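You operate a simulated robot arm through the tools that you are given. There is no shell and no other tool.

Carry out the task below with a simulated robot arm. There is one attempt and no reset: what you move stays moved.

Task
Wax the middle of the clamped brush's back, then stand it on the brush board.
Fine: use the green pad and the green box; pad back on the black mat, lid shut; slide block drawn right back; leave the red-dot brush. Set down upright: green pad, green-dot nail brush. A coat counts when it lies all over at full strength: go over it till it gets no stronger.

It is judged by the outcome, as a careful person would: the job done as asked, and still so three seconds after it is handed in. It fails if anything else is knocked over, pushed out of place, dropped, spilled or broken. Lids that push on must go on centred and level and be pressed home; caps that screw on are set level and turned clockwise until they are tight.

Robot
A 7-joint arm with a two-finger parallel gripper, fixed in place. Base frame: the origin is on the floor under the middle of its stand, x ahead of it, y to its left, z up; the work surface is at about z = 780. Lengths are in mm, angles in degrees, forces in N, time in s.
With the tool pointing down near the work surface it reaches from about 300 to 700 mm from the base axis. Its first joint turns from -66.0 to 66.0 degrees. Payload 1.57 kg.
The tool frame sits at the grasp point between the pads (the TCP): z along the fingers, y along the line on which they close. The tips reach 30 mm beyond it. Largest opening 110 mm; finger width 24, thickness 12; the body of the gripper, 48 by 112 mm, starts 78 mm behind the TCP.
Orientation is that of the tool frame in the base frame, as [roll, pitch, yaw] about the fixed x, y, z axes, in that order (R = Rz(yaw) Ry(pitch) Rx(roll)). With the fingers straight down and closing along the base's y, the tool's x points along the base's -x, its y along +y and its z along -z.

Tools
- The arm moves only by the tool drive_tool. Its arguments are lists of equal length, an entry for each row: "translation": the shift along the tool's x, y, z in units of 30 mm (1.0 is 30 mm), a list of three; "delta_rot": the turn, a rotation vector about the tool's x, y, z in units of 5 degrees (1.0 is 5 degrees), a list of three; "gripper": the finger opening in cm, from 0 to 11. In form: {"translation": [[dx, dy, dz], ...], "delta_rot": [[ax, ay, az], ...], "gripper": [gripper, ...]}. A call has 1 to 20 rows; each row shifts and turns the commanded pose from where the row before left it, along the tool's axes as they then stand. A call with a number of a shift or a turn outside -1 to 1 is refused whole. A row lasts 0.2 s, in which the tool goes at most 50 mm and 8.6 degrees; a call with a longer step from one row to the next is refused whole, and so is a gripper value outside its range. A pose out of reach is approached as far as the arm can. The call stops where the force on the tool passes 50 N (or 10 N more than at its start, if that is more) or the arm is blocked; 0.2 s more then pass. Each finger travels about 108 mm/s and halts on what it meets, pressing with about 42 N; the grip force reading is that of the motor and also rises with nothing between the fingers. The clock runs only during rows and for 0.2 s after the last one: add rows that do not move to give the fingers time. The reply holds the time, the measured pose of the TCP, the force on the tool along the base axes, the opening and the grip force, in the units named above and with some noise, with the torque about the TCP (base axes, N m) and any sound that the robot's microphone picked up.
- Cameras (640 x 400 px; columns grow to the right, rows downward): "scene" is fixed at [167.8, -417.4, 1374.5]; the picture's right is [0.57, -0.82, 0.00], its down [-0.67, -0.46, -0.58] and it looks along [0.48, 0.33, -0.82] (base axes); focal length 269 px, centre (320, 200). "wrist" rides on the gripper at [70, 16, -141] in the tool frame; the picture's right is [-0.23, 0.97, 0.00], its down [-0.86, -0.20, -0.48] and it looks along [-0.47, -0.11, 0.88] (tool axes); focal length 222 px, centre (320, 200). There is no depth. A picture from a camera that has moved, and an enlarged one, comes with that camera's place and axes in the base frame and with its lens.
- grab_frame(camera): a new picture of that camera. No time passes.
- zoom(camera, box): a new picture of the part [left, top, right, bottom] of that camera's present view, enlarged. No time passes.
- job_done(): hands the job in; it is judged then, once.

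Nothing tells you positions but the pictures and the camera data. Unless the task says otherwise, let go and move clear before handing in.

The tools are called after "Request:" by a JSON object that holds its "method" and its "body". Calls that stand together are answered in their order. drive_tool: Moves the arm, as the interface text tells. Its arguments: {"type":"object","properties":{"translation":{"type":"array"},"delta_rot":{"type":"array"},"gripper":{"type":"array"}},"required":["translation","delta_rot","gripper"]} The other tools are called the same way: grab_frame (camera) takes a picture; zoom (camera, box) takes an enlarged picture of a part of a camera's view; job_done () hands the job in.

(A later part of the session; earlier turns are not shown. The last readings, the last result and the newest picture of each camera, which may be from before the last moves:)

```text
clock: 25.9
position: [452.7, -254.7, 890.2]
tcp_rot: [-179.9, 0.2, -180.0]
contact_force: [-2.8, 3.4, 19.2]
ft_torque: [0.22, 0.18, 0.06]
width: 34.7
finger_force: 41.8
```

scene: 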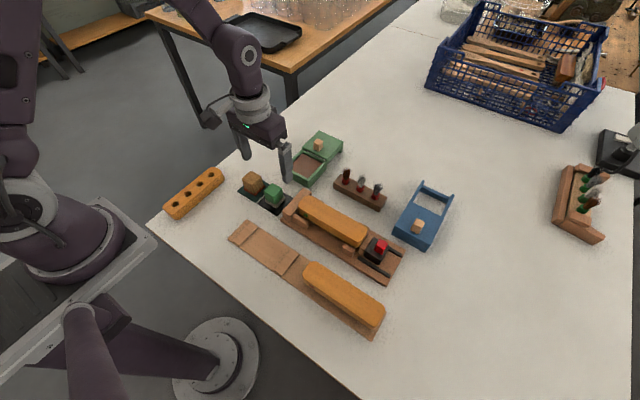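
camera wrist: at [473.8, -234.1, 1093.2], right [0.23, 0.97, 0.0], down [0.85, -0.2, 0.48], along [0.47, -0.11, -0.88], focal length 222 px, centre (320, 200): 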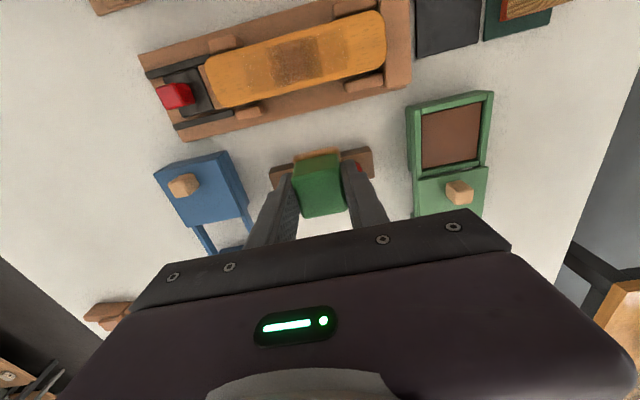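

Request:
{"method": "drive_tool", "body": {"translation": [[0.13, 0.33, 0], [0, 0.33, 0], [0, -0.33, 0], [0, 0.33, 0], [0, -0.33, 0], [0, -0.33, 0], [0, -0.33, 0], [0, -0.33, 0], [0, 0.33, 0], [0, -0.33, 0], [-0.26, 0, 0], [0, 0.33, 0], [0, -0.33, 0], [0, 0.33, 0], [0, 0.33, 0], [0, 0.33, 0], [0, 0.33, 0], [0, -0.33, 0], [0, 0.33, 0], [0.13, 0, 0]], "delta_rot": [[0, 0, 0], [0, 0, 0], [0, 0, 0], [0, 0, 0], [0, 0, 0], [0, 0, 0], [0, 0, 0], [0, 0, 0], [0, 0, 0], [0, 0, 0], [0, 0, 0], [0, 0, 0], [0, 0, 0], [0, 0, 0], [0, 0, 0], [0, 0, 0], [0, 0, 0], [0, 0, 0], [0, 0, 0], [0, 0, 0]], "gripper": [3, 3, 3, 3, 3, 3, 3, 3, 3, 3, 3, 3, 3, 3, 3, 3, 3, 3, 3, 3]}}

Request:
{"method": "zoom", "body": {"camera": "scene", "box": [280, 170, 380, 250]}}

```text
clock: 29.7
position: [456.7, -240.2, 890.9]
tcp_rot: [179.8, 0.1, -179.9]
contact_force: [-3.8, 4.8, 16.5]
ft_torque: [-0.01, 0.17, -0.01]
width: 34.7
finger_force: 41.8
stopped in row 18: the force on the tool passed its limit at 57 N (the readings are from after the stop); the commanded pose is now the measured one
```

```text
5.00 times, centred on (330, 210) of scene
camera zoom: at [167.5, -417.1, 1374.7], right [0.57, -0.82, 0.0], down [-0.67, -0.46, -0.58], along [0.48, 0.33, -0.82], focal length 1344 px, centre (270, 150)
```

zoom: 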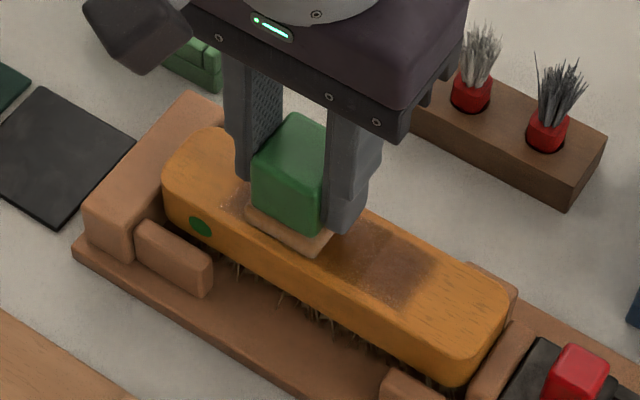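

The stroke mostly finished before a force stop; there's clearly more wax on it. I'll lift off and inspect before reloading.

Request:
{"method": "drive_tool", "body": {"translation": [[0, 0, -0.3], [0, 0, -0.9], [0, 0, -0.9], [-0.9, 0.5, 0], [-1, 0.9, 0], [-1, 0.9, 0], [-0.9, 0.9, 0], [0, 0.9, 0], [0, 0.9, 0], [0, 0, 0]], "delta_rot": [[0, 0, 0], [0, 0, 0], [0, 0, 0], [0, 0, 0], [0, 0, 0], [0, 0, 0], [0, 0, 0], [0, 0, 0], [0, 0, 0], [0, 0, 0]], "gripper": [3, 3, 3, 3, 3, 3, 3, 3, 3, 3]}}

Request:
{"method": "zoom", "body": {"camera": "scene", "box": [300, 185, 370, 235]}}

Request:
{"method": "zoom", "body": {"camera": "wrist", "box": [0, 0, 280, 150]}}

Request:
{"method": "grab_frame", "body": {"camera": "wrist"}}

```text
clock: 31.9
position: [568.9, -88.2, 954.7]
tcp_rot: [179.7, 0.1, -179.9]
contact_force: [0.7, 0.0, -0.3]
ft_torque: [-0.02, 0.03, -0.02]
width: 34.9
finger_force: 42.0
```

```text
8.00 times, centred on (335, 210) of scene
camera zoom: at [167.8, -417.4, 1374.5], right [0.57, -0.82, 0.0], down [-0.67, -0.46, -0.58], along [0.48, 0.33, -0.82], focal length 2150 px, centre (200, 120)
```

zoom: 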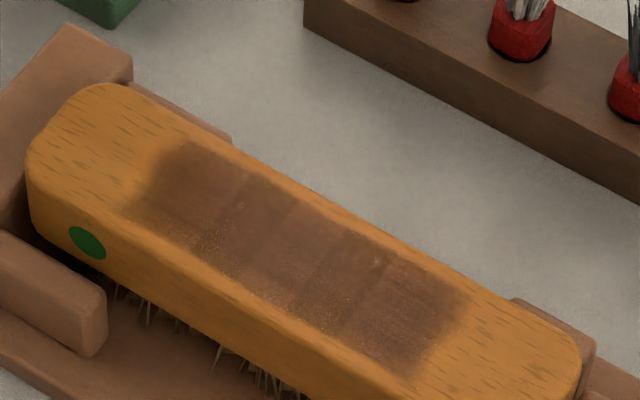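

```text
2.29 times, centred on (140, 75) of wrist
camera zoom: at [500.8, -72.2, 1096.5], right [0.23, 0.97, 0.01], down [0.85, -0.2, 0.48], along [0.47, -0.1, -0.88], focal length 508 px, centre (731, 486)
```

zoom: 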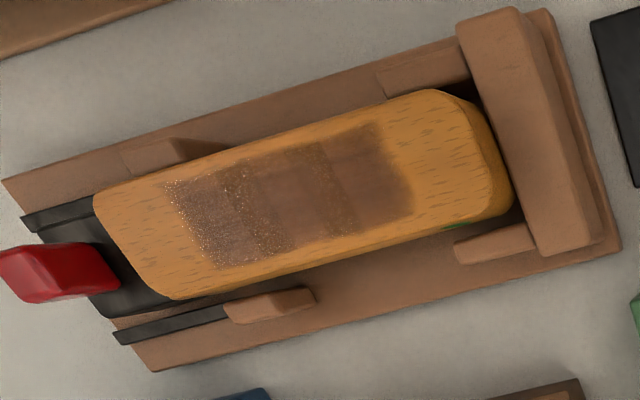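

```text
taken
camera wrist: at [500.8, -72.2, 1096.5], right [0.23, 0.97, 0.01], down [0.85, -0.2, 0.48], along [0.47, -0.1, -0.88], focal length 222 px, centre (320, 200)
```

wrist: 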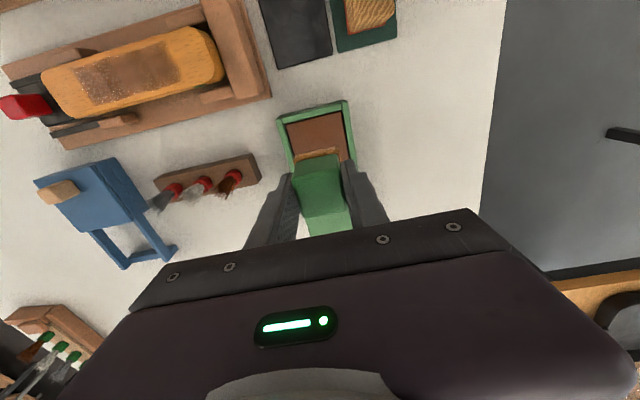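

The coat is darker and more even, with speckled patches where the pad ran dry. I'm over the tray again; I'll reload the pad.

Request:
{"method": "drive_tool", "body": {"translation": [[-0.17, 0, 0.7], [0, 0, 0.9], [0, 0, 0.9], [0, 0, 0.6], [0, 0, 0.1], [0, 0, 0]], "delta_rot": [[0, 0, 0], [0, 0, 0], [0, 0, 0], [0, 0, 0], [0, 0, 0], [0, 0, 0]], "gripper": [3, 3, 3, 3, 3, 3]}}

```text
clock: 33.3
position: [576.0, -89.1, 859.7]
tcp_rot: [179.7, 0.0, 180.0]
contact_force: [0.6, -0.3, -0.6]
ft_torque: [-0.02, 0.01, -0.01]
width: 34.8
finger_force: 42.6
```

Request:
{"method": "drive_tool", "body": {"translation": [[0, 0, 0.06], [0, 0, 0.03], [0, 0, 0]], "delta_rot": [[0, 0, 0], [0, 0, 0], [0, 0, 0]], "gripper": [3, 3, 3]}}

```text
clock: 34.1
position: [576.0, -88.5, 856.2]
tcp_rot: [179.7, 0.1, -179.8]
contact_force: [0.6, 0.0, -0.4]
ft_torque: [0.0, 0.0, 0.02]
width: 34.5
finger_force: 41.9
```

Request:
{"method": "drive_tool", "body": {"translation": [[0, 0, 0.04], [0, 0, 0]], "delta_rot": [[0, 0, 0], [0, 0, 0]], "gripper": [3, 3]}}

```text
clock: 34.7
position: [575.7, -89.2, 855.8]
tcp_rot: [179.7, 0.2, -179.9]
contact_force: [-4.6, 3.0, 19.1]
ft_torque: [-0.15, 0.19, -0.05]
width: 34.9
finger_force: 42.2
```

Request:
{"method": "drive_tool", "body": {"translation": [[0.25, 0, 0], [0, 0.25, 0], [-0.25, 0, 0], [-0.25, 0, 0], [0, -0.25, 0], [0, -0.25, 0], [0.25, 0, 0], [0.25, 0, 0], [0, 0.25, 0], [-0.25, 0, 0], [0, 0, 0]], "delta_rot": [[0, 0, 0], [0, 0, 0], [0, 0, 0], [0, 0, 0], [0, 0, 0], [0, 0, 0], [0, 0, 0], [0, 0, 0], [0, 0, 0], [0, 0, 0], [0, 0, 0]], "gripper": [3, 3, 3, 3, 3, 3, 3, 3, 3, 3, 3]}}

Request:
{"method": "zoom", "body": {"camera": "scene", "box": [280, 120, 350, 190]}}

```text
clock: 37.1
position: [575.1, -87.9, 855.9]
tcp_rot: [179.8, -0.1, -179.9]
contact_force: [-13.3, -1.0, 32.0]
ft_torque: [-0.31, 0.36, -0.09]
width: 34.7
finger_force: 42.1
```

```text
5.71 times, centred on (315, 155) of scene
camera zoom: at [166.9, -417.3, 1374.7], right [0.57, -0.82, 0.0], down [-0.67, -0.46, -0.58], along [0.48, 0.33, -0.82], focal length 1536 px, centre (349, 457)
```

zoom: 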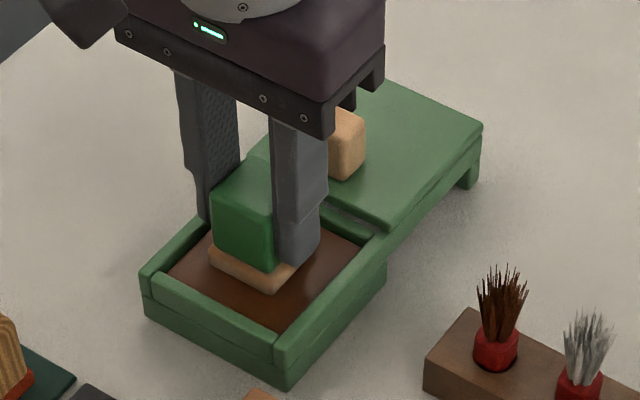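

Loaded again. I'll lift and return to the brush middle for another set of strokes.

Request:
{"method": "drive_tool", "body": {"translation": [[0, 0, -0.3], [0, 0, -0.9], [0, 0, -1], [0, 0, -0.9], [0.68, -0.92, 0], [0.68, -0.92, 0], [0.68, -0.92, 0], [0.68, -0.92, 0], [0.68, -0.92, 0], [0.68, -0.92, 0], [0, 0, 0.5], [0, 0, 0.8], [0, 0, 0.4], [0, 0, 0]], "delta_rot": [[0, 0, 0], [0, 0, 0], [0, 0, 0], [0, 0, 0], [0, 0, 0], [0, 0, 0], [0, 0, 0], [0, 0, 0], [0, 0, 0], [0, 0, 0], [0, 0, 0], [0, 0, 0], [0, 0, 0], [0, 0, 0]], "gripper": [3, 3, 3, 3, 3, 3, 3, 3, 3, 3, 3, 3, 3, 3]}}

```text
clock: 40.1
position: [454.2, -254.9, 893.4]
tcp_rot: [179.7, 0.1, -179.8]
contact_force: [0.5, -0.1, -0.1]
ft_torque: [-0.02, 0.03, -0.01]
width: 34.7
finger_force: 42.1
```

Request:
{"method": "drive_tool", "body": {"translation": [[0.06, 0, 0.05], [0, 0, 0.03], [0, 0, 0]], "delta_rot": [[-0.05, 0, 0], [0, 0, 0], [0, 0, 0]], "gripper": [3, 3, 3]}}

```text
clock: 40.9
position: [452.4, -255.4, 892.8]
tcp_rot: [179.4, 0.1, -179.9]
contact_force: [0.5, 0.5, 0.0]
ft_torque: [0.02, 0.0, 0.0]
width: 35.0
finger_force: 41.7
```

Request:
{"method": "drive_tool", "body": {"translation": [[0, 0, 0.03], [0, 0, 0]], "delta_rot": [[0.11, 0, 0], [0, 0, 0]], "gripper": [3, 3]}}

```text
clock: 41.5
position: [451.3, -254.8, 892.0]
tcp_rot: [-179.9, 0.0, -179.9]
contact_force: [-0.5, -0.3, -0.3]
ft_torque: [0.02, -0.06, 0.0]
width: 34.5
finger_force: 41.9
```

Request:
{"method": "drive_tool", "body": {"translation": [[0, 0, 0.03], [0, 0, 0]], "delta_rot": [[0, 0, 0], [0, 0, 0]], "gripper": [3, 3]}}

```text
clock: 42.1
position: [453.2, -254.8, 892.0]
tcp_rot: [179.9, 0.3, -179.9]
contact_force: [-1.0, 0.9, 13.1]
ft_torque: [0.07, 0.04, 0.0]
width: 34.6
finger_force: 42.3
```

Request:
{"method": "drive_tool", "body": {"translation": [[0.13, 0.22, 0], [0, 0.22, 0], [0, 0.22, 0], [0, -0.3, 0], [0, 0.3, 0], [0, -0.33, 0], [0, -0.33, 0], [0, -0.33, 0], [0, -0.33, 0], [0, 0.3, 0], [0, -0.3, 0], [-0.26, 0, 0], [0, 0.3, 0], [0, -0.3, 0], [0, 0.33, 0], [0, 0.33, 0], [0, 0.33, 0], [0, 0.33, 0], [0, -0.3, 0], [0, 0.3, 0]], "delta_rot": [[0, 0, 0], [0, 0, 0], [0, 0, 0], [0, 0, 0], [0, 0, 0], [0, 0, 0], [0, 0, 0], [0, 0, 0], [0, 0, 0], [0, 0, 0], [0, 0, 0], [0, 0, 0], [0, 0, 0], [0, 0, 0], [0, 0, 0], [0, 0, 0], [0, 0, 0], [0, 0, 0], [0, 0, 0], [0, 0, 0]], "gripper": [3, 3, 3, 3, 3, 3, 3, 3, 3, 3, 3, 3, 3, 3, 3, 3, 3, 3, 3, 3]}}

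Request:
{"method": "zoom", "body": {"camera": "scene", "box": [280, 170, 380, 250]}}

```text
clock: 46.3
position: [455.3, -236.3, 892.0]
tcp_rot: [-179.9, 0.1, -180.0]
contact_force: [0.3, -4.2, 9.3]
ft_torque: [-0.24, -0.02, 0.0]
width: 34.7
finger_force: 41.7
```

```text
5.00 times, centred on (330, 210) of scene
camera zoom: at [167.6, -417.4, 1374.5], right [0.57, -0.82, 0.0], down [-0.67, -0.46, -0.58], along [0.48, 0.33, -0.82], focal length 1344 px, centre (270, 150)
```

zoom: 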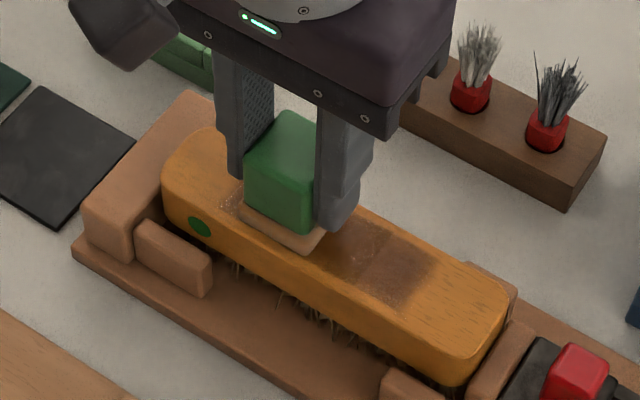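

Request:
{"method": "drive_tool", "body": {"translation": [[0.13, 0, 0], [0, -0.3, 0], [0, 0.3, 0], [0, -0.3, 0], [0, -0.3, 0], [0, -0.3, 0], [0, -0.3, 0], [0, -0.1, 0], [0, 0.3, 0], [0, -0.3, 0], [0.13, 0, 0], [0, 0.3, 0], [0, -0.3, 0], [0, 0.3, 0], [0, 0.3, 0], [0, 0.3, 0], [0, 0.3, 0], [0, 0.1, 0], [0, -0.3, 0], [0, 0.3, 0]], "delta_rot": [[0, 0, 0], [0, 0, 0], [0, 0, 0], [0, 0, 0], [0, 0, 0], [0, 0, 0], [0, 0, 0], [0, 0, 0], [0, 0, 0], [0, 0, 0], [0, 0, 0], [0, 0, 0], [0, 0, 0], [0, 0, 0], [0, 0, 0], [0, 0, 0], [0, 0, 0], [0, 0, 0], [0, 0, 0], [0, 0, 0]], "gripper": [3, 3, 3, 3, 3, 3, 3, 3, 3, 3, 3, 3, 3, 3, 3, 3, 3, 3, 3, 3]}}

Request:
{"method": "drive_tool", "body": {"translation": [[0, 0, -0.3], [0, 0, -0.9], [0, 0, -0.9], [-0.9, 0.5, 0], [-1, 0.9, 0], [-1, 0.9, 0], [-1, 0.9, 0], [-0.1, 0.9, 0], [0, 0.8, 0], [0, 0, 0]], "delta_rot": [[0, 0, 0], [0, 0, 0], [0, 0, 0], [0, 0, 0], [0, 0, 0], [0, 0, 0], [0, 0, 0], [0, 0, 0], [0, 0, 0], [0, 0, 0]], "gripper": [3, 3, 3, 3, 3, 3, 3, 3, 3, 3]}}

Request:
{"method": "zoom", "body": {"camera": "scene", "box": [300, 185, 370, 235]}}

Request:
{"method": "zoom", "body": {"camera": "wrist", "box": [0, 0, 280, 150]}}

```text
clock: 50.5
position: [447.3, -236.1, 892.0]
tcp_rot: [180.0, 0.2, -179.9]
contact_force: [0.0, -7.1, 16.0]
ft_torque: [-0.35, -0.02, 0.02]
width: 34.8
finger_force: 41.8
```

```text
clock: 52.7
position: [568.2, -86.5, 956.0]
tcp_rot: [180.0, 0.0, -179.8]
contact_force: [-0.6, -0.9, -0.5]
ft_torque: [0.0, -0.05, 0.02]
width: 34.7
finger_force: 42.0
```

```text
8.00 times, centred on (335, 210) of scene
camera zoom: at [167.8, -417.4, 1374.5], right [0.57, -0.82, 0.0], down [-0.67, -0.46, -0.58], along [0.48, 0.33, -0.82], focal length 2150 px, centre (200, 120)
```

zoom: 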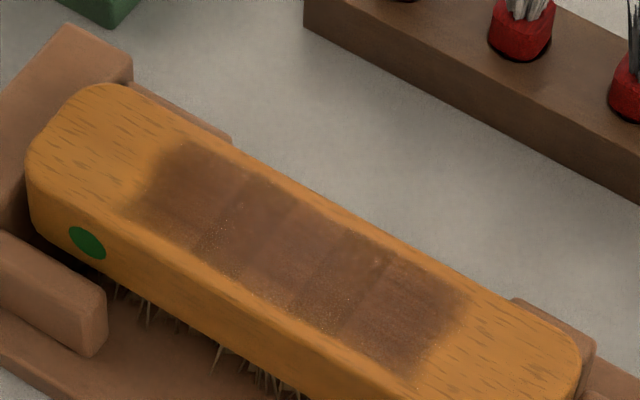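

```text
2.29 times, centred on (140, 75) of wrist
camera zoom: at [498.3, -70.3, 1097.1], right [0.23, 0.97, 0.0], down [0.85, -0.2, 0.48], along [0.47, -0.11, -0.88], focal length 508 px, centre (731, 486)
```

zoom: 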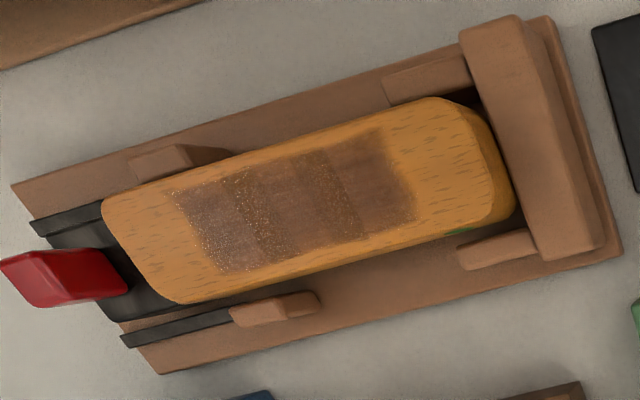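

The coat looks the same as before the reload and extra strokes, suggesting it's saturated. I'll zoom closer to check uniformity.

Request:
{"method": "zoom", "body": {"camera": "scene", "box": [310, 195, 360, 235]}}

Request:
{"method": "zoom", "body": {"camera": "wrist", "box": [60, 40, 200, 125]}}

```text
10.00 times, centred on (335, 215) of scene
camera zoom: at [167.8, -417.4, 1374.5], right [0.57, -0.82, 0.0], down [-0.67, -0.46, -0.58], along [0.48, 0.33, -0.82], focal length 2687 px, centre (170, 50)
```

zoom: 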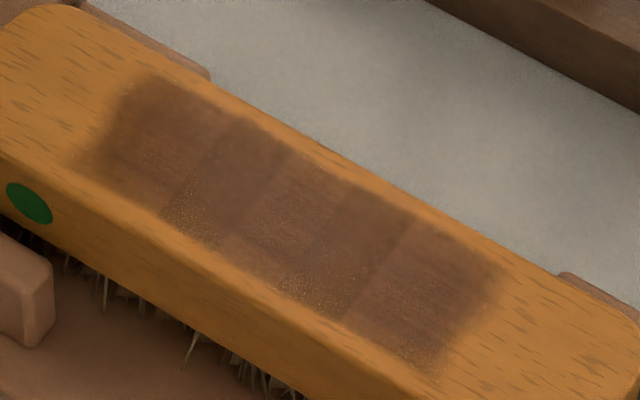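

```text
4.57 times, centred on (130, 82) of wrist
camera zoom: at [498.3, -70.3, 1097.1], right [0.23, 0.97, 0.0], down [0.85, -0.2, 0.48], along [0.47, -0.11, -0.88], focal length 1015 px, centre (1189, 737)
```

zoom: 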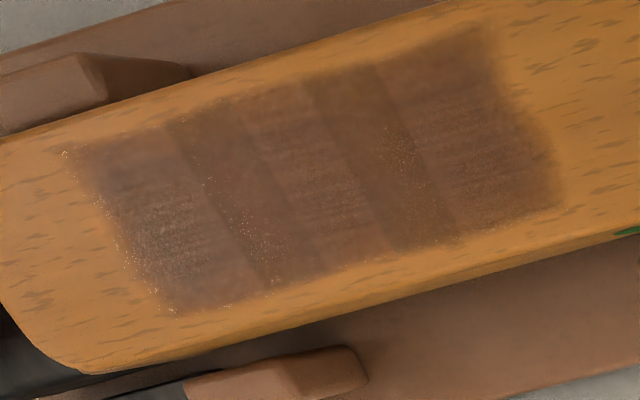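

The coat consists of three overlapping patches, all now equally dark, and unchanged by the last 40 strokes with a fresh load, so it's at full strength. I'll return the pad to the black mat.

Request:
{"method": "drive_tool", "body": {"translation": [[0.8, 0.01, 0], [0.9, 0.01, 0], [0.9, 0.02, 0], [0.9, 0.02, 0], [0.6, 0.02, 0], [0, 0, 0.8], [0, 0, 1], [0, 0, 1], [0, 0, 0.7], [0, 0, 0.4], [0, 0, 0.1], [0, 0, 0]], "delta_rot": [[0, 0, 0], [0, 0, 0], [0, 0, 0], [0, 0, 0], [0, 0, 0], [0, 0, 0], [0, 0, 0], [0, 0, 0], [0, 0, 0], [0, 0, 0], [0, 0, 0], [0, 0, 0]], "gripper": [3, 3, 3, 3, 3, 3, 3, 3, 3, 3, 3, 3]}}

Request:
{"method": "grab_frame", "body": {"camera": "wrist"}}

Request:
{"method": "zoom", "body": {"camera": "scene", "box": [225, 140, 325, 225]}}

```text
clock: 55.3
position: [445.1, -85.8, 834.3]
tcp_rot: [180.0, 0.1, -180.0]
contact_force: [0.5, -0.7, 0.0]
ft_torque: [-0.01, 0.0, 0.03]
width: 34.7
finger_force: 42.2
```

```text
taken
camera wrist: at [375.6, -68.4, 975.4], right [0.23, 0.97, 0.0], down [0.85, -0.2, 0.48], along [0.47, -0.11, -0.88], focal length 222 px, centre (320, 200)
```

wrist: 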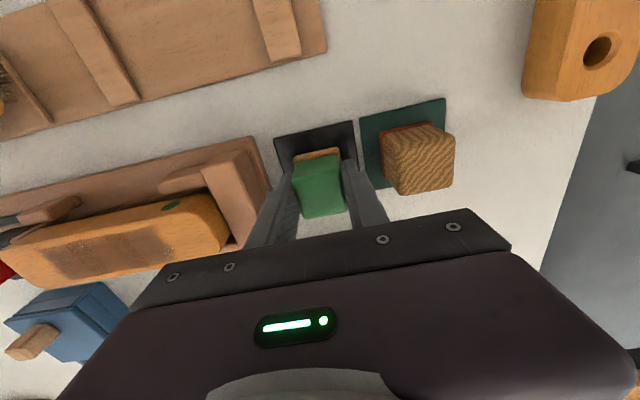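

```text
4.71 times, centred on (275, 182) of scene
camera zoom: at [167.8, -417.4, 1374.5], right [0.57, -0.82, 0.0], down [-0.67, -0.46, -0.58], along [0.48, 0.33, -0.82], focal length 1265 px, centre (532, 282)
```

zoom: 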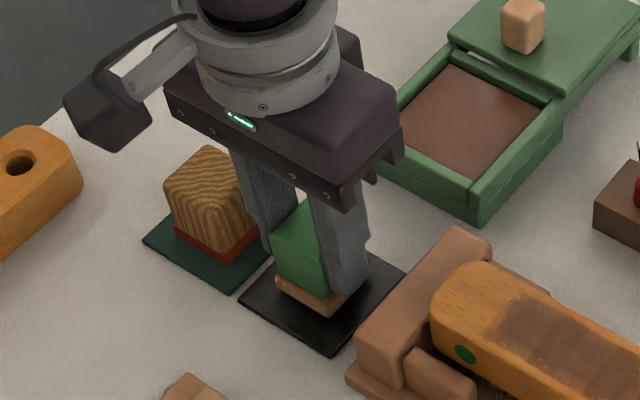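

Request:
{"method": "drive_tool", "body": {"translation": [[0, 0.04, 0.05], [0, 0, 0.04], [0, 0, 0]], "delta_rot": [[0, 0, 0], [0, 0, 0], [0, 0, 0]], "gripper": [3, 3, 3]}}

```text
clock: 56.1
position: [444.6, -84.4, 832.2]
tcp_rot: [180.0, 0.1, -180.0]
contact_force: [-0.4, 0.0, -0.2]
ft_torque: [0.04, 0.02, 0.0]
width: 34.8
finger_force: 42.1
```

Request:
{"method": "drive_tool", "body": {"translation": [[0, 0, 0.04], [0, 0, 0]], "delta_rot": [[0, 0, 0], [0, 0, 0]], "gripper": [3, 3]}}

```text
clock: 56.7
position: [446.0, -84.1, 831.9]
tcp_rot: [-180.0, 0.1, -179.9]
contact_force: [-1.7, 1.8, 15.7]
ft_torque: [0.06, 0.11, 0.02]
width: 34.8
finger_force: 41.8
```

The pad is seated on the mat (15 N). I'll release to 58 mm and rise.

Request:
{"method": "drive_tool", "body": {"translation": [[0, 0, -0.02], [0, 0, 0], [0, 0, 0], [0, 0, 0], [0, 0, -0.4], [0, 0, -0.8], [0, 0, -0.9], [0, 0, -0.9], [0, 0, 0]], "delta_rot": [[0, 0, 0], [0, 0, 0], [0, 0, 0], [0, 0, 0], [0, 0, 0], [0, 0, 0], [0, 0, 0], [0, 0, 0], [0, 0, 0]], "gripper": [3, 4.5, 5.8, 5.8, 5.8, 5.8, 5.8, 5.8, 5.8]}}

Request:
{"method": "zoom", "body": {"camera": "scene", "box": [225, 140, 325, 225]}}

Request:
{"method": "grab_frame", "body": {"camera": "wrist"}}

```text
clock: 58.7
position: [444.6, -84.8, 922.4]
tcp_rot: [179.9, 0.0, -179.8]
contact_force: [-0.1, -0.6, -0.5]
ft_torque: [-0.01, 0.01, 0.0]
width: 58.1
finger_force: 0.0
```

```text
4.71 times, centred on (275, 182) of scene
camera zoom: at [167.8, -417.4, 1374.5], right [0.57, -0.82, 0.0], down [-0.67, -0.46, -0.58], along [0.48, 0.33, -0.82], focal length 1265 px, centre (532, 282)
```

zoom: 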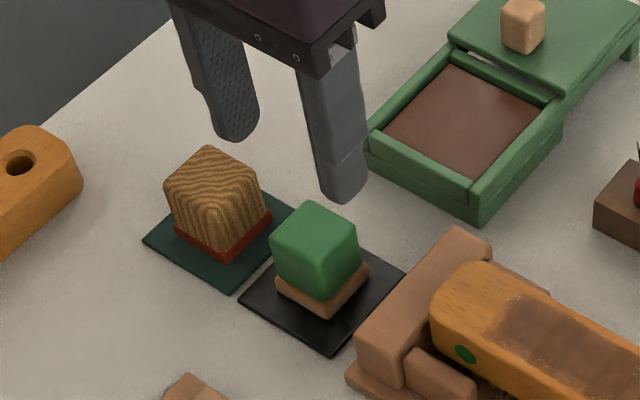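

```text
taken
camera wrist: at [375.7, -67.4, 1062.8], right [0.23, 0.97, 0.0], down [0.85, -0.2, 0.48], along [0.47, -0.11, -0.88], focal length 222 px, centre (320, 200)
```

wrist: 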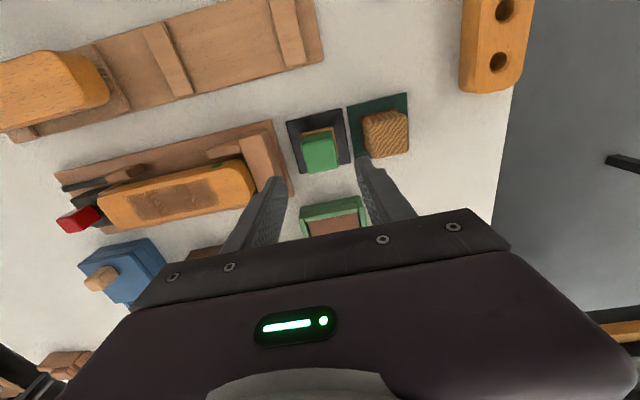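

The pad stands upright on the black mat. Next the lid: I'll move above its knob near (643, -88) and take a look.

Request:
{"method": "drive_tool", "body": {"translation": [[-0.8, -0.02, -0.1], [-0.97, -0.02, -0.1], [-0.97, -0.02, -0.1], [-0.97, -0.02, 0], [-0.97, -0.02, 0], [-0.97, 0, 0], [-0.8, 0, 0], [0, 0, 0]], "delta_rot": [[0, 0, 0], [0, 0, 0], [0, 0, 0], [0, 0, 0], [0, 0, 0], [0, 0, 0], [0, 0, 0], [0, 0, 0]], "gripper": [5, 5, 5, 5, 5, 5, 5, 5]}}

Request:
{"method": "grab_frame", "body": {"camera": "wrist"}}

Request:
{"method": "zoom", "body": {"camera": "wrist", "box": [240, 80, 400, 240]}}

Request:
{"method": "zoom", "body": {"camera": "scene", "box": [270, 90, 370, 190]}}

```text
clock: 60.5
position: [640.1, -87.5, 931.0]
tcp_rot: [-180.0, 0.1, -179.9]
contact_force: [-0.4, 0.0, 0.2]
ft_torque: [-0.01, 0.01, 0.01]
width: 50.0
finger_force: 0.1
```

```text
taken
camera wrist: at [569.6, -69.5, 1071.9], right [0.23, 0.97, 0.0], down [0.85, -0.2, 0.48], along [0.47, -0.11, -0.88], focal length 222 px, centre (320, 200)
```

wrist: 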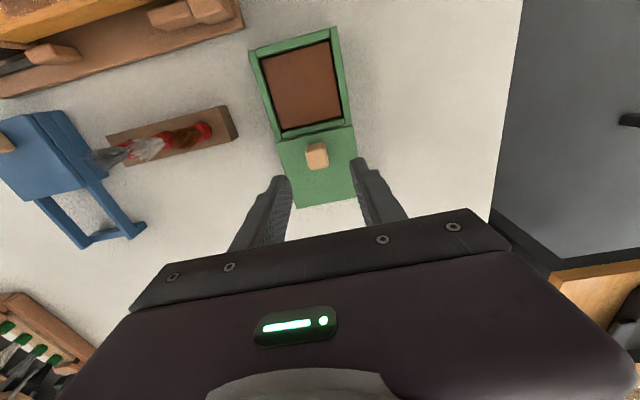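

```text
2.50 times, centred on (320, 160) of wrist
camera zoom: at [569.6, -69.5, 1071.9], right [0.23, 0.97, 0.0], down [0.85, -0.2, 0.48], along [0.47, -0.11, -0.88], focal length 555 px, centre (320, 300)
```

zoom: 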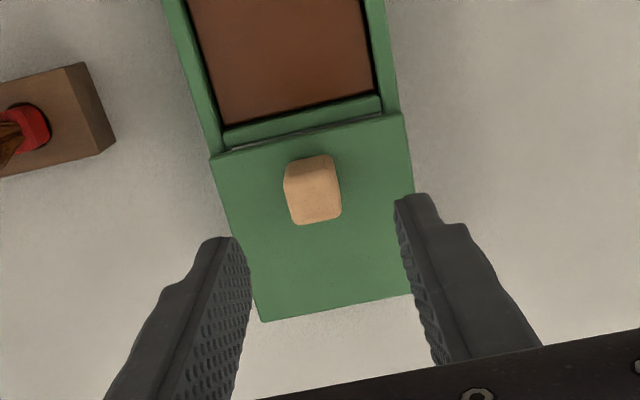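

```text
4.00 times, centred on (320, 140) of scene
camera zoom: at [167.8, -417.4, 1374.5], right [0.57, -0.82, 0.0], down [-0.67, -0.46, -0.58], along [0.48, 0.33, -0.82], focal length 1075 px, centre (320, 440)
```

zoom: 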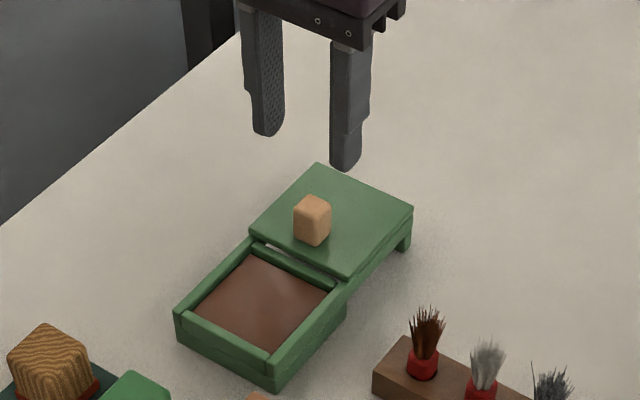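

Request:
{"method": "drive_tool", "body": {"translation": [[-0.03, -0.02, 0.7], [0, 0, 0.8], [0, 0, 0.6], [0, 0, 0.1], [0, 0, 0]], "delta_rot": [[0, 0, 0], [0, 0, 0], [0, 0, 0], [0, 0, 0], [0, 0, 0]], "gripper": [5, 5, 5, 5, 5]}}

Request:
{"method": "zoom", "body": {"camera": "wrist", "box": [240, 80, 400, 240]}}

Request:
{"method": "zoom", "body": {"camera": "scene", "box": [280, 100, 360, 180]}}

```text
clock: 61.7
position: [639.8, -87.7, 863.9]
tcp_rot: [180.0, 0.2, -180.0]
contact_force: [0.2, 0.2, -0.1]
ft_torque: [-0.01, -0.01, 0.01]
width: 50.4
finger_force: 0.0
```

```text
2.50 times, centred on (320, 160) of wrist
camera zoom: at [569.8, -70.2, 1005.9], right [0.23, 0.97, 0.0], down [0.85, -0.2, 0.48], along [0.47, -0.11, -0.88], focal length 555 px, centre (320, 300)
```

zoom: 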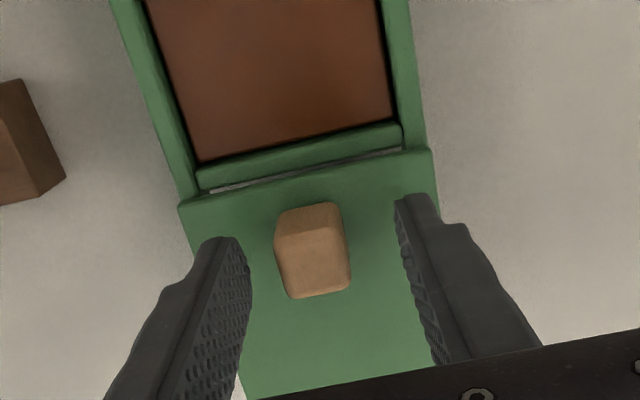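

```text
5.00 times, centred on (320, 140) of scene
camera zoom: at [167.8, -417.4, 1374.5], right [0.57, -0.82, 0.0], down [-0.67, -0.46, -0.58], along [0.48, 0.33, -0.82], focal length 1344 px, centre (320, 500)
```

zoom: 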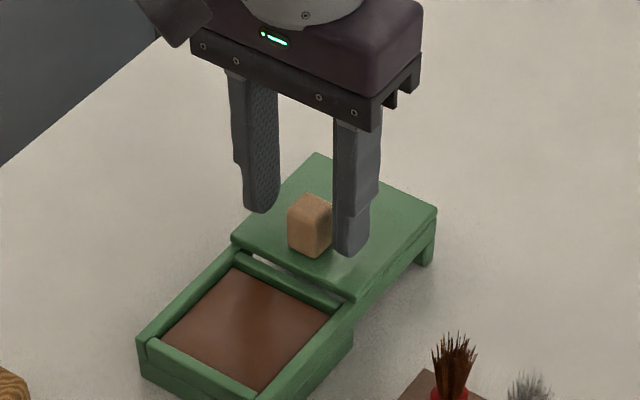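

Fingers straddle the knob. I'll lower 4 mm more and close on it.

Request:
{"method": "drive_tool", "body": {"translation": [[-0.03, 0, 0.07], [0, 0, 0.07], [0, 0, 0], [0, 0, 0], [0, 0, 0], [0, 0, 0], [0, 0, 0]], "delta_rot": [[0, 0, 0], [0, 0, 0], [0, 0, 0], [0, 0, 0], [0, 0, 0], [0, 0, 0], [0, 0, 0]], "gripper": [5, 5, 4, 3, 2, 1.5, 1.5]}}

Request:
{"method": "zoom", "body": {"camera": "wrist", "box": [240, 80, 400, 240]}}

Request:
{"method": "zoom", "body": {"camera": "scene", "box": [280, 100, 360, 180]}}

```text
clock: 63.3
position: [639.3, -87.2, 861.4]
tcp_rot: [-179.8, 0.0, -179.9]
contact_force: [0.1, -11.6, -3.7]
ft_torque: [-0.18, 0.06, 0.0]
width: 25.2
finger_force: 6.1
```

```text
2.50 times, centred on (320, 160) of wrist
camera zoom: at [570.8, -70.9, 1001.8], right [0.23, 0.97, 0.0], down [0.85, -0.2, 0.48], along [0.47, -0.11, -0.88], focal length 555 px, centre (320, 300)
```

zoom: 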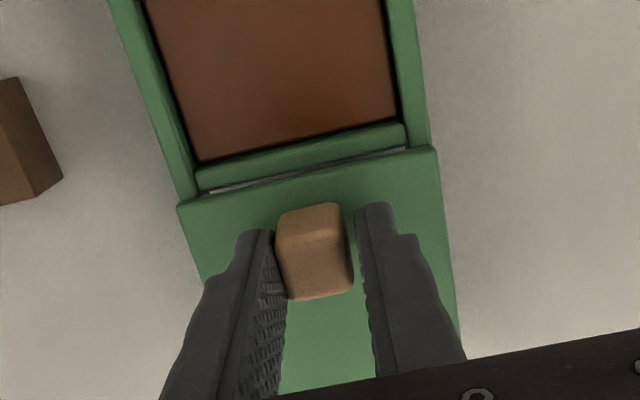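

```text
5.00 times, centred on (320, 140) of scene
camera zoom: at [167.8, -417.7, 1374.4], right [0.57, -0.82, 0.0], down [-0.67, -0.46, -0.58], along [0.48, 0.33, -0.82], focal length 1344 px, centre (320, 500)
```

zoom: 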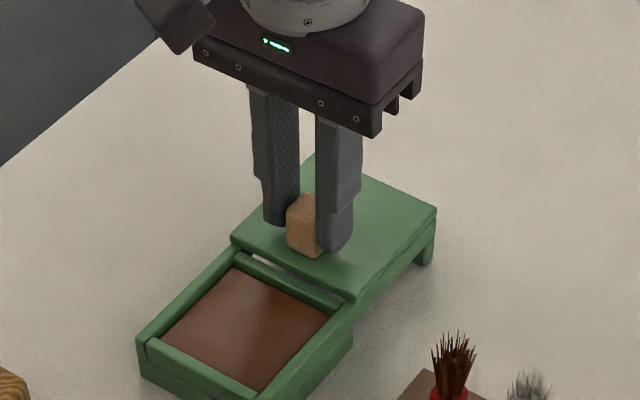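

The -y finger touches first, pushing sideways. I'll open a bit, shift about 2 mm to -y to centre, and close again.

Request:
{"method": "drive_tool", "body": {"translation": [[0, 0, 0], [0, -0.07, 0], [0, 0, 0], [0, 0, 0], [0, 0, 0], [0, 0, 0]], "delta_rot": [[0, 0, 0], [0, 0, 0], [0, 0, 0], [0, 0, 0], [0, 0, 0], [0, 0, 0]], "gripper": [3.2, 3.2, 2.8, 2.4, 2.0, 1.5]}}

Request:
{"method": "zoom", "body": {"camera": "wrist", "box": [240, 80, 400, 240]}}

```text
clock: 64.7
position: [639.8, -90.1, 860.6]
tcp_rot: [180.0, 0.1, -179.8]
contact_force: [0.2, -5.1, -2.5]
ft_torque: [-0.08, -0.01, -0.08]
width: 21.5
finger_force: 34.5
```

```text
2.50 times, centred on (320, 160) of wrist
camera zoom: at [570.9, -72.6, 1001.7], right [0.23, 0.97, 0.0], down [0.85, -0.2, 0.48], along [0.47, -0.11, -0.88], focal length 555 px, centre (320, 300)
```

zoom: 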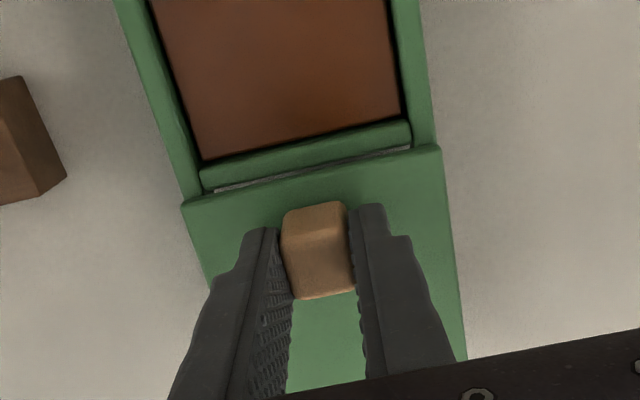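

Knob gripped at 21.5 mm. Now I'll slide the lid toward -x, first a short test move.

Request:
{"method": "drive_tool", "body": {"translation": [[0, -0.02, 0], [0.1, 0, 0], [0.2, 0, 0], [0.2, 0, 0], [0, 0, 0]], "delta_rot": [[0, 0, 0], [0, 0, 0], [0, 0, 0], [0, 0, 0], [0, 0, 0]], "gripper": [1.5, 1.5, 1.5, 1.5, 1.5]}}

Request:
{"method": "zoom", "body": {"camera": "scene", "box": [280, 100, 360, 200]}}

```text
clock: 65.9
position: [625.1, -88.6, 859.7]
tcp_rot: [180.0, 0.1, -179.9]
contact_force: [-0.3, -2.2, -3.9]
ft_torque: [-0.06, -0.33, -0.09]
width: 21.3
finger_force: 34.8
```

```text
4.00 times, centred on (320, 150) of scene
camera zoom: at [167.8, -417.4, 1374.5], right [0.57, -0.82, 0.0], down [-0.67, -0.46, -0.58], along [0.48, 0.33, -0.82], focal length 1075 px, centre (320, 400)
```

zoom: 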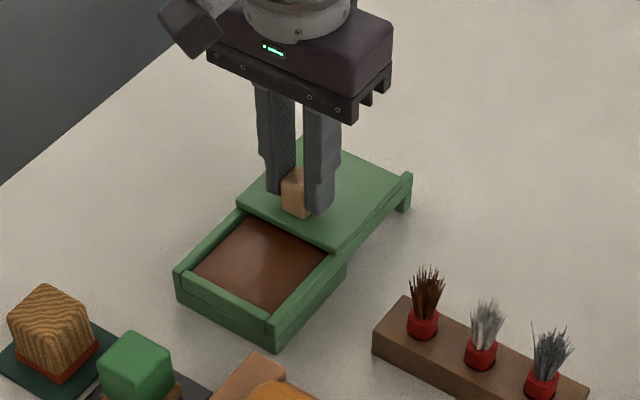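

It slides smoothly and the box stays put. I'll continue another 60 mm.

Request:
{"method": "drive_tool", "body": {"translation": [[0.3, 0, 0], [0.4, 0, 0], [0.4, 0, 0], [0.4, 0, 0], [0.3, 0, 0], [0.2, 0, 0], [0, 0, 0]], "delta_rot": [[0, 0, 0], [0, 0, 0], [0, 0, 0], [0, 0, 0], [0, 0, 0], [0, 0, 0], [0, 0, 0]], "gripper": [1.5, 1.5, 1.5, 1.5, 1.5, 1.5, 1.5]}}

Request:
{"method": "zoom", "body": {"camera": "scene", "box": [280, 110, 360, 190]}}

Request:
{"method": "zoom", "body": {"camera": "wrist", "box": [220, 60, 420, 240]}}

```text
clock: 67.5
position: [565.3, -89.2, 860.3]
tcp_rot: [-180.0, 0.2, -179.9]
contact_force: [-0.6, 2.1, 0.3]
ft_torque: [0.02, -0.44, -0.06]
width: 21.4
finger_force: 34.8
```

```text
5.00 times, centred on (320, 150) of scene
camera zoom: at [167.8, -417.3, 1374.6], right [0.57, -0.82, 0.0], down [-0.67, -0.46, -0.58], along [0.48, 0.33, -0.82], focal length 1344 px, centre (320, 450)
```

zoom: 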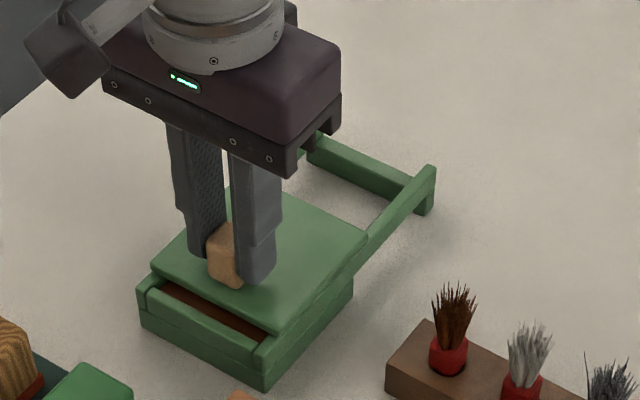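

```text
2.22 times, centred on (320, 150) of wrist
camera zoom: at [495.3, -72.8, 1001.8], right [0.23, 0.97, 0.0], down [0.85, -0.2, 0.48], along [0.47, -0.11, -0.88], focal length 494 px, centre (320, 311)
```

zoom: 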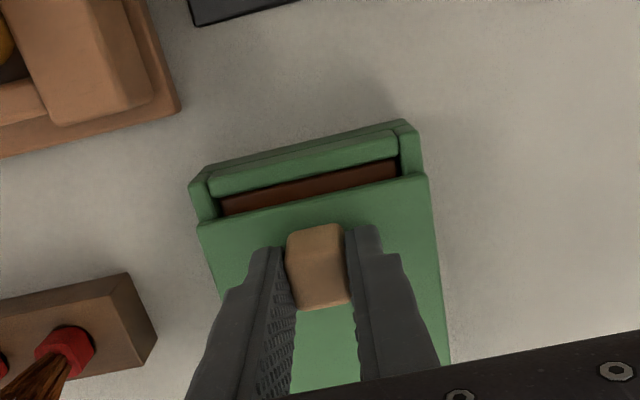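

About 13 mm remain. I'll continue in small steps, watching for the stop.

Request:
{"method": "drive_tool", "body": {"translation": [[0.1, 0, 0], [0.1, 0, 0], [0.1, 0, 0], [0, 0, 0]], "delta_rot": [[0, 0, 0], [0, 0, 0], [0, 0, 0], [0, 0, 0]], "gripper": [1.5, 1.5, 1.5, 1.5]}}

Request:
{"method": "zoom", "body": {"camera": "wrist", "box": [220, 60, 420, 240]}}

```text
clock: 68.5
position: [555.1, -89.9, 861.4]
tcp_rot: [180.0, 0.1, -179.9]
contact_force: [0.8, 6.4, 7.4]
ft_torque: [0.12, -0.09, -0.1]
width: 21.4
finger_force: 34.3
```

```text
2.22 times, centred on (320, 150) of wrist
camera zoom: at [486.6, -72.9, 1001.7], right [0.23, 0.97, 0.0], down [0.85, -0.2, 0.48], along [0.47, -0.11, -0.88], focal length 494 px, centre (320, 311)
```

zoom: 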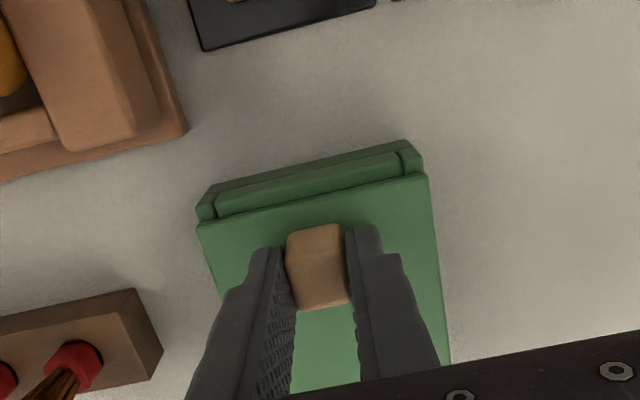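

Request:
{"method": "zoom", "body": {"camera": "scene", "box": [390, 180, 460, 255]}}

Request:
{"method": "zoom", "body": {"camera": "scene", "box": [280, 120, 350, 195]}}

```text
5.33 times, centred on (425, 218) of scene
camera zoom: at [167.7, -417.2, 1374.6], right [0.57, -0.82, 0.0], down [-0.67, -0.46, -0.58], along [0.48, 0.33, -0.82], focal length 1433 px, centre (-240, 107)
```

zoom: 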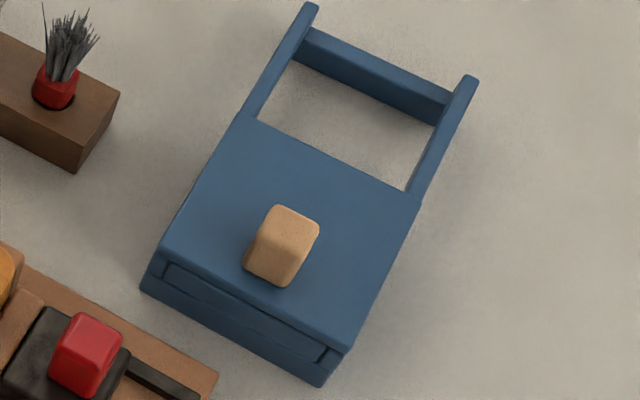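

```text
5.33 times, centred on (315, 158) of scene
camera zoom: at [167.7, -417.2, 1374.6], right [0.57, -0.82, 0.0], down [-0.67, -0.46, -0.58], along [0.48, 0.33, -0.82], focal length 1433 px, centre (347, 427)
```

zoom: 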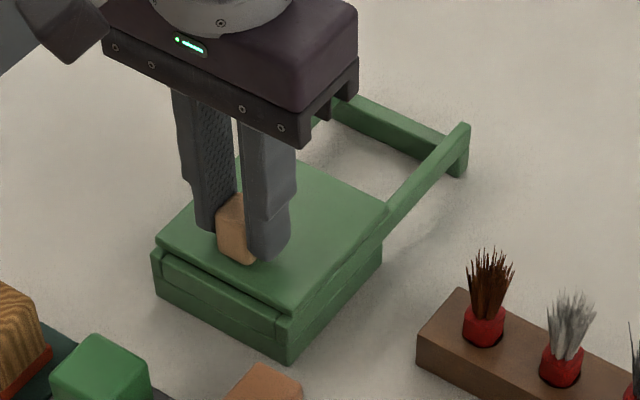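

Request:
{"method": "drive_tool", "body": {"translation": [[0.07, 0.03, -0.01], [0.07, 0, 0], [0, 0, 0]], "delta_rot": [[0, 0, 0], [0, 0, 0], [0, 0, 0]], "gripper": [1.5, 1.5, 1.5]}}

Request:
{"method": "zoom", "body": {"camera": "scene", "box": [280, 120, 350, 195]}}

Request:
{"method": "zoom", "body": {"camera": "wrist", "box": [220, 60, 420, 240]}}

```text
clock: 69.3
position: [550.9, -90.2, 861.2]
tcp_rot: [-179.9, 0.0, -179.9]
contact_force: [-0.2, -1.2, -7.1]
ft_torque: [0.0, -0.54, -0.02]
width: 21.4
finger_force: 34.8
```

```text
5.33 times, centred on (315, 158) of scene
camera zoom: at [167.9, -417.4, 1374.5], right [0.57, -0.82, 0.0], down [-0.67, -0.46, -0.58], along [0.48, 0.33, -0.82], focal length 1433 px, centre (347, 427)
```

zoom: 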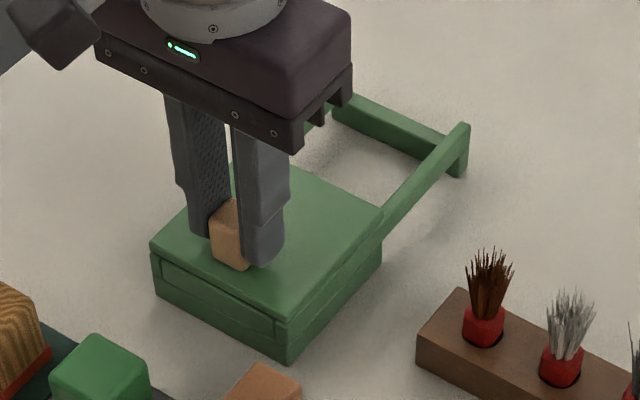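

```text
2.22 times, centred on (320, 150) of wrist
camera zoom: at [482.1, -72.7, 1001.8], right [0.23, 0.97, 0.0], down [0.85, -0.2, 0.48], along [0.47, -0.11, -0.88], focal length 494 px, centre (320, 311)
```

zoom: 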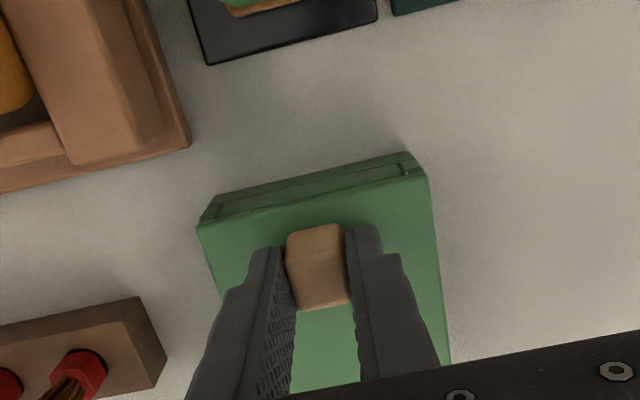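

Request:
{"method": "drive_tool", "body": {"translation": [[0.05, 0, 0], [0, 0, 0]], "delta_rot": [[0, 0, 0], [0, 0, 0]], "gripper": [1.5, 1.5]}}

Request:
{"method": "zoom", "body": {"camera": "scene", "box": [280, 120, 350, 195]}}

```text
clock: 69.9
position: [549.8, -88.9, 860.8]
tcp_rot: [180.0, 0.0, -179.9]
contact_force: [1.3, -5.9, -14.6]
ft_torque: [-0.15, 0.05, -0.05]
width: 21.5
finger_force: 34.3
```

```text
5.33 times, centred on (315, 158) of scene
camera zoom: at [168.1, -417.6, 1374.4], right [0.57, -0.82, 0.0], down [-0.67, -0.46, -0.58], along [0.48, 0.33, -0.82], focal length 1433 px, centre (347, 427)
```

zoom: 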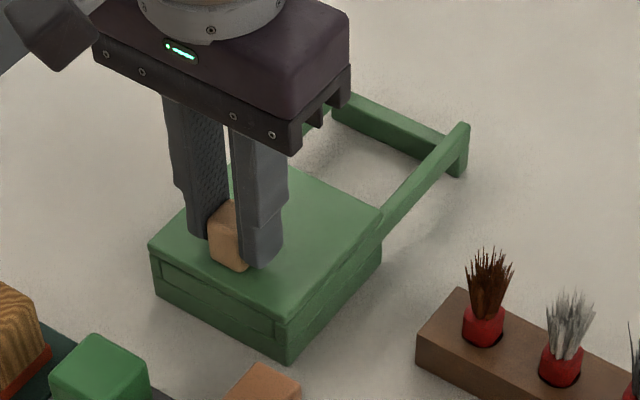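

The forces show no stop yet along x. I'll relieve the vertical force and continue in 1 mm steps until resistance rises.

Request:
{"method": "drive_tool", "body": {"translation": [[0.03, -0.02, 0.02], [0.03, 0, 0], [0, 0, 0]], "delta_rot": [[0, 0, 0], [0, 0, 0], [0, 0, 0]], "gripper": [1.5, 1.5, 1.5]}}

Request:
{"method": "zoom", "body": {"camera": "scene", "box": [280, 120, 350, 195]}}

```text
clock: 70.7
position: [549.7, -89.9, 860.6]
tcp_rot: [180.0, 0.3, -179.9]
contact_force: [9.4, -2.9, -0.7]
ft_torque: [-0.02, -0.19, -0.05]
width: 21.1
finger_force: 34.6
```

```text
5.33 times, centred on (315, 158) of scene
camera zoom: at [168.0, -417.4, 1374.5], right [0.57, -0.82, 0.0], down [-0.67, -0.46, -0.58], along [0.48, 0.33, -0.82], focal length 1433 px, centre (347, 427)
```

zoom: 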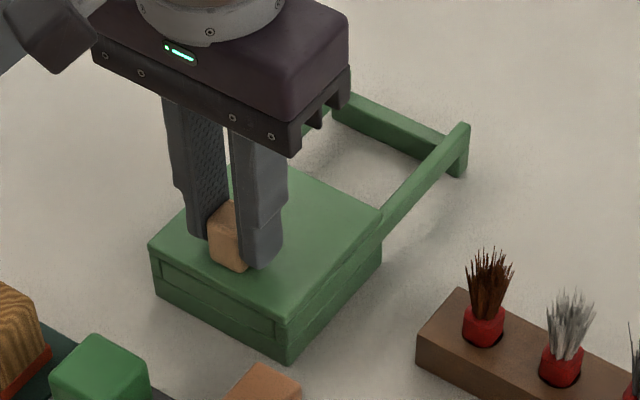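

Request:
{"method": "drive_tool", "body": {"translation": [[0.03, 0, 0], [0, 0, 0]], "delta_rot": [[0, 0, 0], [0, 0, 0]], "gripper": [1.5, 1.5]}}

Request:
{"method": "zoom", "body": {"camera": "scene", "box": [280, 120, 350, 195]}}

```text
clock: 71.3
position: [549.5, -89.1, 860.7]
tcp_rot: [-180.0, 0.4, -179.8]
contact_force: [20.8, -1.0, -3.4]
ft_torque: [-0.01, -0.68, -0.07]
width: 21.4
finger_force: 34.9
```

```text
5.33 times, centred on (315, 158) of scene
camera zoom: at [168.3, -417.4, 1374.5], right [0.57, -0.82, 0.0], down [-0.67, -0.46, -0.58], along [0.48, 0.33, -0.82], focal length 1433 px, centre (347, 427)
```

zoom: 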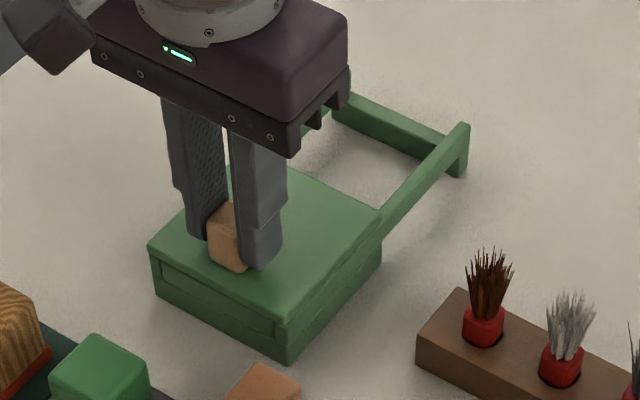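

The lid is hard against its stop (20 N, no motion) and the box hasn't moved. I'll relieve the push, release the knob and rise.

Request:
{"method": "drive_tool", "body": {"translation": [[-0.05, 0, 0], [0, 0, 0], [0, 0, 0], [0, 0, 0], [0, 0, -0.5], [0, 0, -0.9], [0, 0, -0.9], [0, 0, 0]], "delta_rot": [[0, 0, 0], [0, 0, 0], [0, 0, 0], [0, 0, 0], [0, 0, 0], [0, 0, 0], [0, 0, 0], [0, 0, 0]], "gripper": [1.5, 2.5, 4, 5, 5, 5, 5, 5]}}

Request:
{"method": "zoom", "body": {"camera": "scene", "box": [280, 120, 350, 195]}}

Request:
{"method": "zoom", "body": {"camera": "wrist", "box": [200, 40, 420, 240]}}

```text
clock: 73.1
position: [550.4, -90.4, 929.9]
tcp_rot: [180.0, 0.2, -179.9]
contact_force: [0.9, 0.0, -0.2]
ft_torque: [0.0, 0.02, 0.0]
width: 49.9
finger_force: 0.1
```

```text
5.33 times, centred on (315, 158) of scene
camera zoom: at [167.8, -417.4, 1374.5], right [0.57, -0.82, 0.0], down [-0.67, -0.46, -0.58], along [0.48, 0.33, -0.82], focal length 1433 px, centre (347, 427)
```

zoom: 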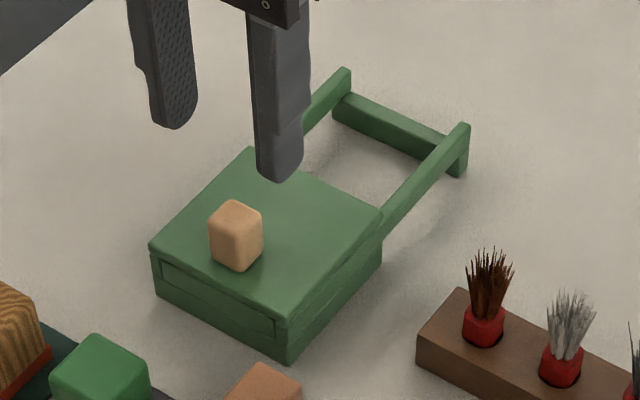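

```text
2.00 times, centred on (310, 140) of wrist
camera zoom: at [480.1, -73.7, 1070.9], right [0.23, 0.97, 0.0], down [0.85, -0.2, 0.48], along [0.47, -0.11, -0.88], focal length 444 px, centre (340, 320)
```

zoom: 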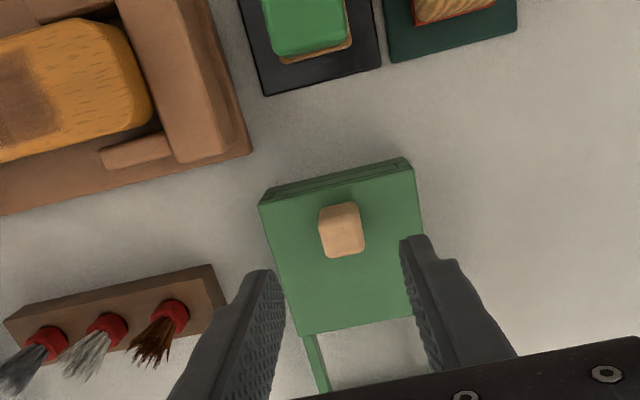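

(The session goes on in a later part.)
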